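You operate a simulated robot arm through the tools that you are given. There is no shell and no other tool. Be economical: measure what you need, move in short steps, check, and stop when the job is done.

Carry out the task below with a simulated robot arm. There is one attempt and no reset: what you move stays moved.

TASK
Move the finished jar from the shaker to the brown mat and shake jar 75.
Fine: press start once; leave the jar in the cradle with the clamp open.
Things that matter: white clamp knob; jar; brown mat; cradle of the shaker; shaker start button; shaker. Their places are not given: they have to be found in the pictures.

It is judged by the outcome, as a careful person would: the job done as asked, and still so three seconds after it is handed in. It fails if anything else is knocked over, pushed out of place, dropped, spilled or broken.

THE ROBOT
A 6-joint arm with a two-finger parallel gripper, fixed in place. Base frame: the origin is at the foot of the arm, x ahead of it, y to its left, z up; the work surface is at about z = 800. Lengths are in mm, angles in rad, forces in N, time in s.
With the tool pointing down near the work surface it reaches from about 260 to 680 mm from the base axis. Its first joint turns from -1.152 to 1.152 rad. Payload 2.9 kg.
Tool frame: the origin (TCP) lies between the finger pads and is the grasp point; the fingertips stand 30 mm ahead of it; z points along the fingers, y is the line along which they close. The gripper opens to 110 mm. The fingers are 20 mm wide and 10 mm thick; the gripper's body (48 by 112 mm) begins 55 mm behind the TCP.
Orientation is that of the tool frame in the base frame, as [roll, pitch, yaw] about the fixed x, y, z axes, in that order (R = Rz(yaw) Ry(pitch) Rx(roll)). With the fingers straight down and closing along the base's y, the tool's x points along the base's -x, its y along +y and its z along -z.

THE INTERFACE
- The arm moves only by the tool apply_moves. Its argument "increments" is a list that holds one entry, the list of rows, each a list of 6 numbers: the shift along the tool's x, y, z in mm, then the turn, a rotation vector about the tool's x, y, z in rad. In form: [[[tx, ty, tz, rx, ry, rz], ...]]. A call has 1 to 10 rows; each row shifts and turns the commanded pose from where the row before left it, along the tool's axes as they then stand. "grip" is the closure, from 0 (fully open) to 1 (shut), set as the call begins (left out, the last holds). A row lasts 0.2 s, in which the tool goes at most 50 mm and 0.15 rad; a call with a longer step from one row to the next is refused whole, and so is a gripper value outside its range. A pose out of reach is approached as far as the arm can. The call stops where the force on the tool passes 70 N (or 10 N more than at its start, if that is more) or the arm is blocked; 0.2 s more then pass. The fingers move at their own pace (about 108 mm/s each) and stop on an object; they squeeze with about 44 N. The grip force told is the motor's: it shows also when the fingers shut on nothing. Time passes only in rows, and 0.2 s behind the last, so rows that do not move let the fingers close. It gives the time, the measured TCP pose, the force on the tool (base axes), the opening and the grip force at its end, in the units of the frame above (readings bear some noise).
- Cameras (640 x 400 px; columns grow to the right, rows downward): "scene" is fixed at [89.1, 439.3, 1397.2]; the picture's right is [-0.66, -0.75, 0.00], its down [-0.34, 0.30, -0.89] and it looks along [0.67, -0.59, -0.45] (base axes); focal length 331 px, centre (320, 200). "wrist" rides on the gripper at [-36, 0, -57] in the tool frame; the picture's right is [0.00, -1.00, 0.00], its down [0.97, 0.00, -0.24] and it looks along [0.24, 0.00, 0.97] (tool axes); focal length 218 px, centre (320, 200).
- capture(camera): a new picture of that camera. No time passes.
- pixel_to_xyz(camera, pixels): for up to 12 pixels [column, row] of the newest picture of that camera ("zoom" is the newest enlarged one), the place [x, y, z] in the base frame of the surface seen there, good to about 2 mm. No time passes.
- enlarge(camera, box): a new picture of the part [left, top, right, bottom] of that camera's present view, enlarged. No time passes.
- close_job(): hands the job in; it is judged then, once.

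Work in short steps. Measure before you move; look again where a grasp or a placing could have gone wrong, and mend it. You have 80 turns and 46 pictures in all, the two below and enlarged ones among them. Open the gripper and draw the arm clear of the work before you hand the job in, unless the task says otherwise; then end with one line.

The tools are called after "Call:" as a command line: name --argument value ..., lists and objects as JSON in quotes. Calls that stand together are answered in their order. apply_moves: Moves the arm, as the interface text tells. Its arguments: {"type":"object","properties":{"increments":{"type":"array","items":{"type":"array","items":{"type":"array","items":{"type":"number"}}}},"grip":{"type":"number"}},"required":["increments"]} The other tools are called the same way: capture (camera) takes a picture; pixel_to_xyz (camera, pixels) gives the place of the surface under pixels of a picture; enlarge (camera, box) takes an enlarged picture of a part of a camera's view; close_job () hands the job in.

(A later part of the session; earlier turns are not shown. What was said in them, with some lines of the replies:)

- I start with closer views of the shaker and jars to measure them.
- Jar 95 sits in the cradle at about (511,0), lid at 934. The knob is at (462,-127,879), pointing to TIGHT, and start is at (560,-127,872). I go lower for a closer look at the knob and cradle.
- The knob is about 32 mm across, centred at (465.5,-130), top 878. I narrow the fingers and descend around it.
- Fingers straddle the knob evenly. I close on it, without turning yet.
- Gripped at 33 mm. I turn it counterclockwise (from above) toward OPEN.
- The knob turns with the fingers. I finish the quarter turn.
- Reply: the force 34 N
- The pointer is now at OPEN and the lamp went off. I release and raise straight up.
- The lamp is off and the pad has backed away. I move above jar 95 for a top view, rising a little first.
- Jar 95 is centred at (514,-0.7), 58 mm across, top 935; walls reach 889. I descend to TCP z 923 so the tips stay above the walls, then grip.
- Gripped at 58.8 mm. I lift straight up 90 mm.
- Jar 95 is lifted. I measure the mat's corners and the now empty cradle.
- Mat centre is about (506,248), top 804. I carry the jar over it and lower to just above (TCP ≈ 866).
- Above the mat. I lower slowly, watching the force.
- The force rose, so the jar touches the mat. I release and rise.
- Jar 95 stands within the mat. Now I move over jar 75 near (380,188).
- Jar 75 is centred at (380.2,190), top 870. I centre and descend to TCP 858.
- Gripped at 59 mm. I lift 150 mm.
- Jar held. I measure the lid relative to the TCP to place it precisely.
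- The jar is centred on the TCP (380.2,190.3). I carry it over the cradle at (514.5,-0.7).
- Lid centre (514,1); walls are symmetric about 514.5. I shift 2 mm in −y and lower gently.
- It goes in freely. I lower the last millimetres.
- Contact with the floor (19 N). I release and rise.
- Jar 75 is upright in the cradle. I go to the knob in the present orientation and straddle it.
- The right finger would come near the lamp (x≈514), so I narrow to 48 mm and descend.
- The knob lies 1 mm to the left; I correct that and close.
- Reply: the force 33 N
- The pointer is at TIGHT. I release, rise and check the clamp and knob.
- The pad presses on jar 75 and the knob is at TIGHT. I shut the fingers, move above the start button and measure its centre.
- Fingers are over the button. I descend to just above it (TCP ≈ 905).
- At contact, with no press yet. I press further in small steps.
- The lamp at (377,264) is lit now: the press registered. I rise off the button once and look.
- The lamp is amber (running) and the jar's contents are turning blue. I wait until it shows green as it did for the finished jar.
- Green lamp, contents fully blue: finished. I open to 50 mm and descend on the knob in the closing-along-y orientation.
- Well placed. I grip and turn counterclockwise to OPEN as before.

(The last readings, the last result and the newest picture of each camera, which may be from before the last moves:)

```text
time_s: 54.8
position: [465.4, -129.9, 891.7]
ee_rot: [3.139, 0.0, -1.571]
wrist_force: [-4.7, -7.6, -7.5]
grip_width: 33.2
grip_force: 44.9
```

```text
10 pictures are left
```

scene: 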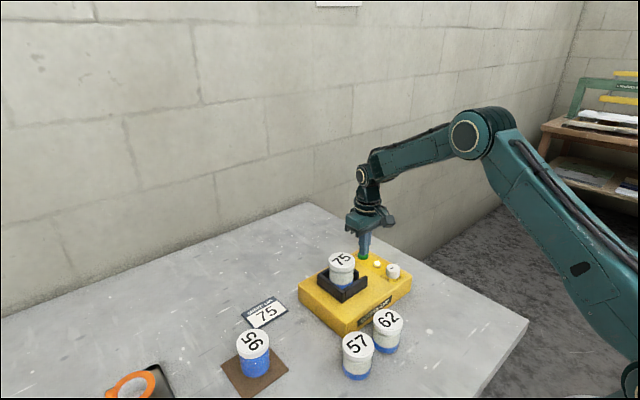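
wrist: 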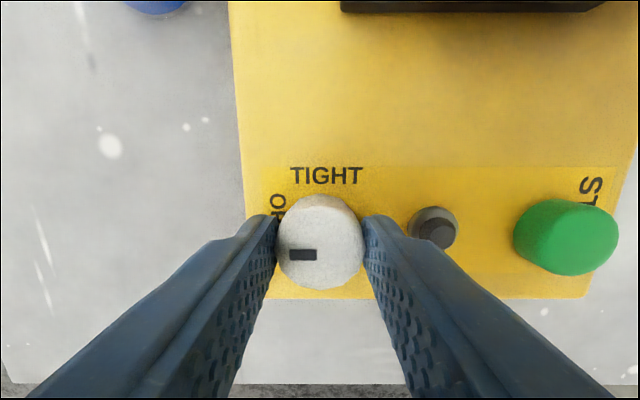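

The pointer is at OPEN and the lamp is off. I release (48 mm, clear of the lamp) and draw up and away.

Call:
apply_moves --increments '[[[0, 0, 0, 0, 0, 0], [0, 0, 0, 0, 0, 0], [0, 0, -20, 0, 0, 0], [0, 0, -40, 0, 0, 0], [0, 0, -40, 0, 0, 0], [0, 0, -40, 0, 0, 0], [0, 0, -40, 0, 0, 0], [0, 0, -40, 0, 0, 0]]]' --grip 0.56

Call:
apply_moves --increments '[[[0, 0, 0, 0, 0, 0], [0, 0, 0, 0, 0, 0], [0, 0, 0, 0, 0, 0]]]' --grip 0.0

Call:
capture --camera "scene"

Call:
enlarge --camera "scene" --box '[290, 230, 430, 350]'

Call:
capture --camera "wrist"

```text
time_s: 56.6
position: [465.9, -128.7, 1111.4]
ee_rot: [3.142, -0.002, -1.574]
wrist_force: [0.8, -0.2, 0.0]
grip_width: 48.5
grip_force: 0.0
```

```text
time_s: 57.4
position: [464.2, -129.8, 1110.7]
ee_rot: [3.141, 0.0, -1.573]
wrist_force: [0.6, -0.5, -0.1]
grip_width: 110.1
grip_force: 0.1
```

```text
9 pictures are left
```

scene: 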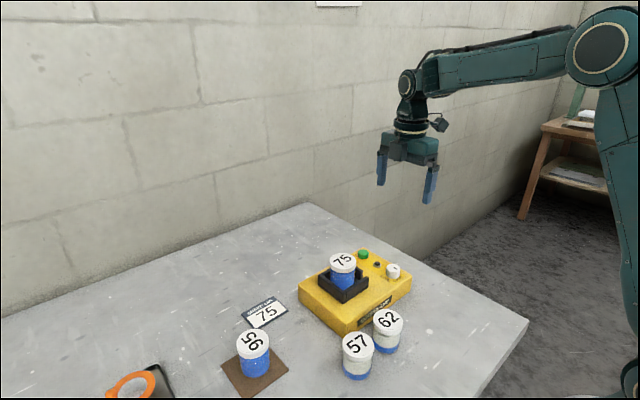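

```text
3.33 times, centred on (360, 290) of scene
```

zoom: 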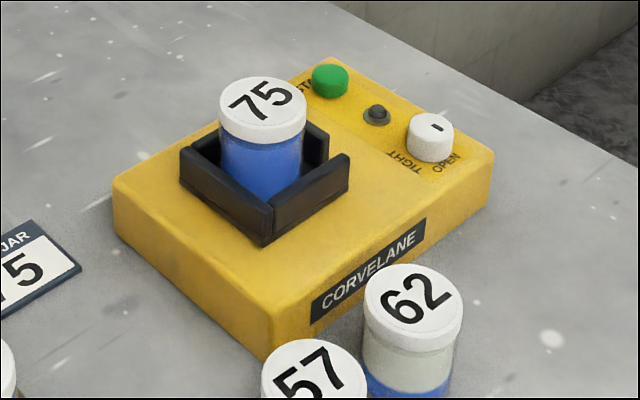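

```text
7 pictures are left
```

wrist: 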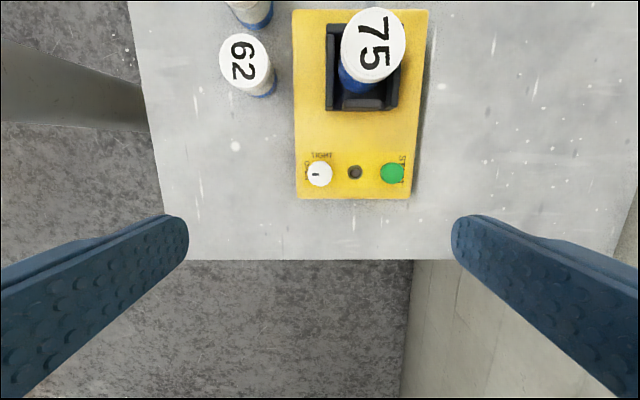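

Jar 75 is shaken and in the cradle with the clamp open, jar 95 is on the mat, and the arm is clear with the gripper open. I hand it in.

Call:
close_job

```text
The job is handed in.
```

Jar 95 is on the brown mat. Jar 75 has been shaken with one press of start, and it is in the cradle with the clamp open.
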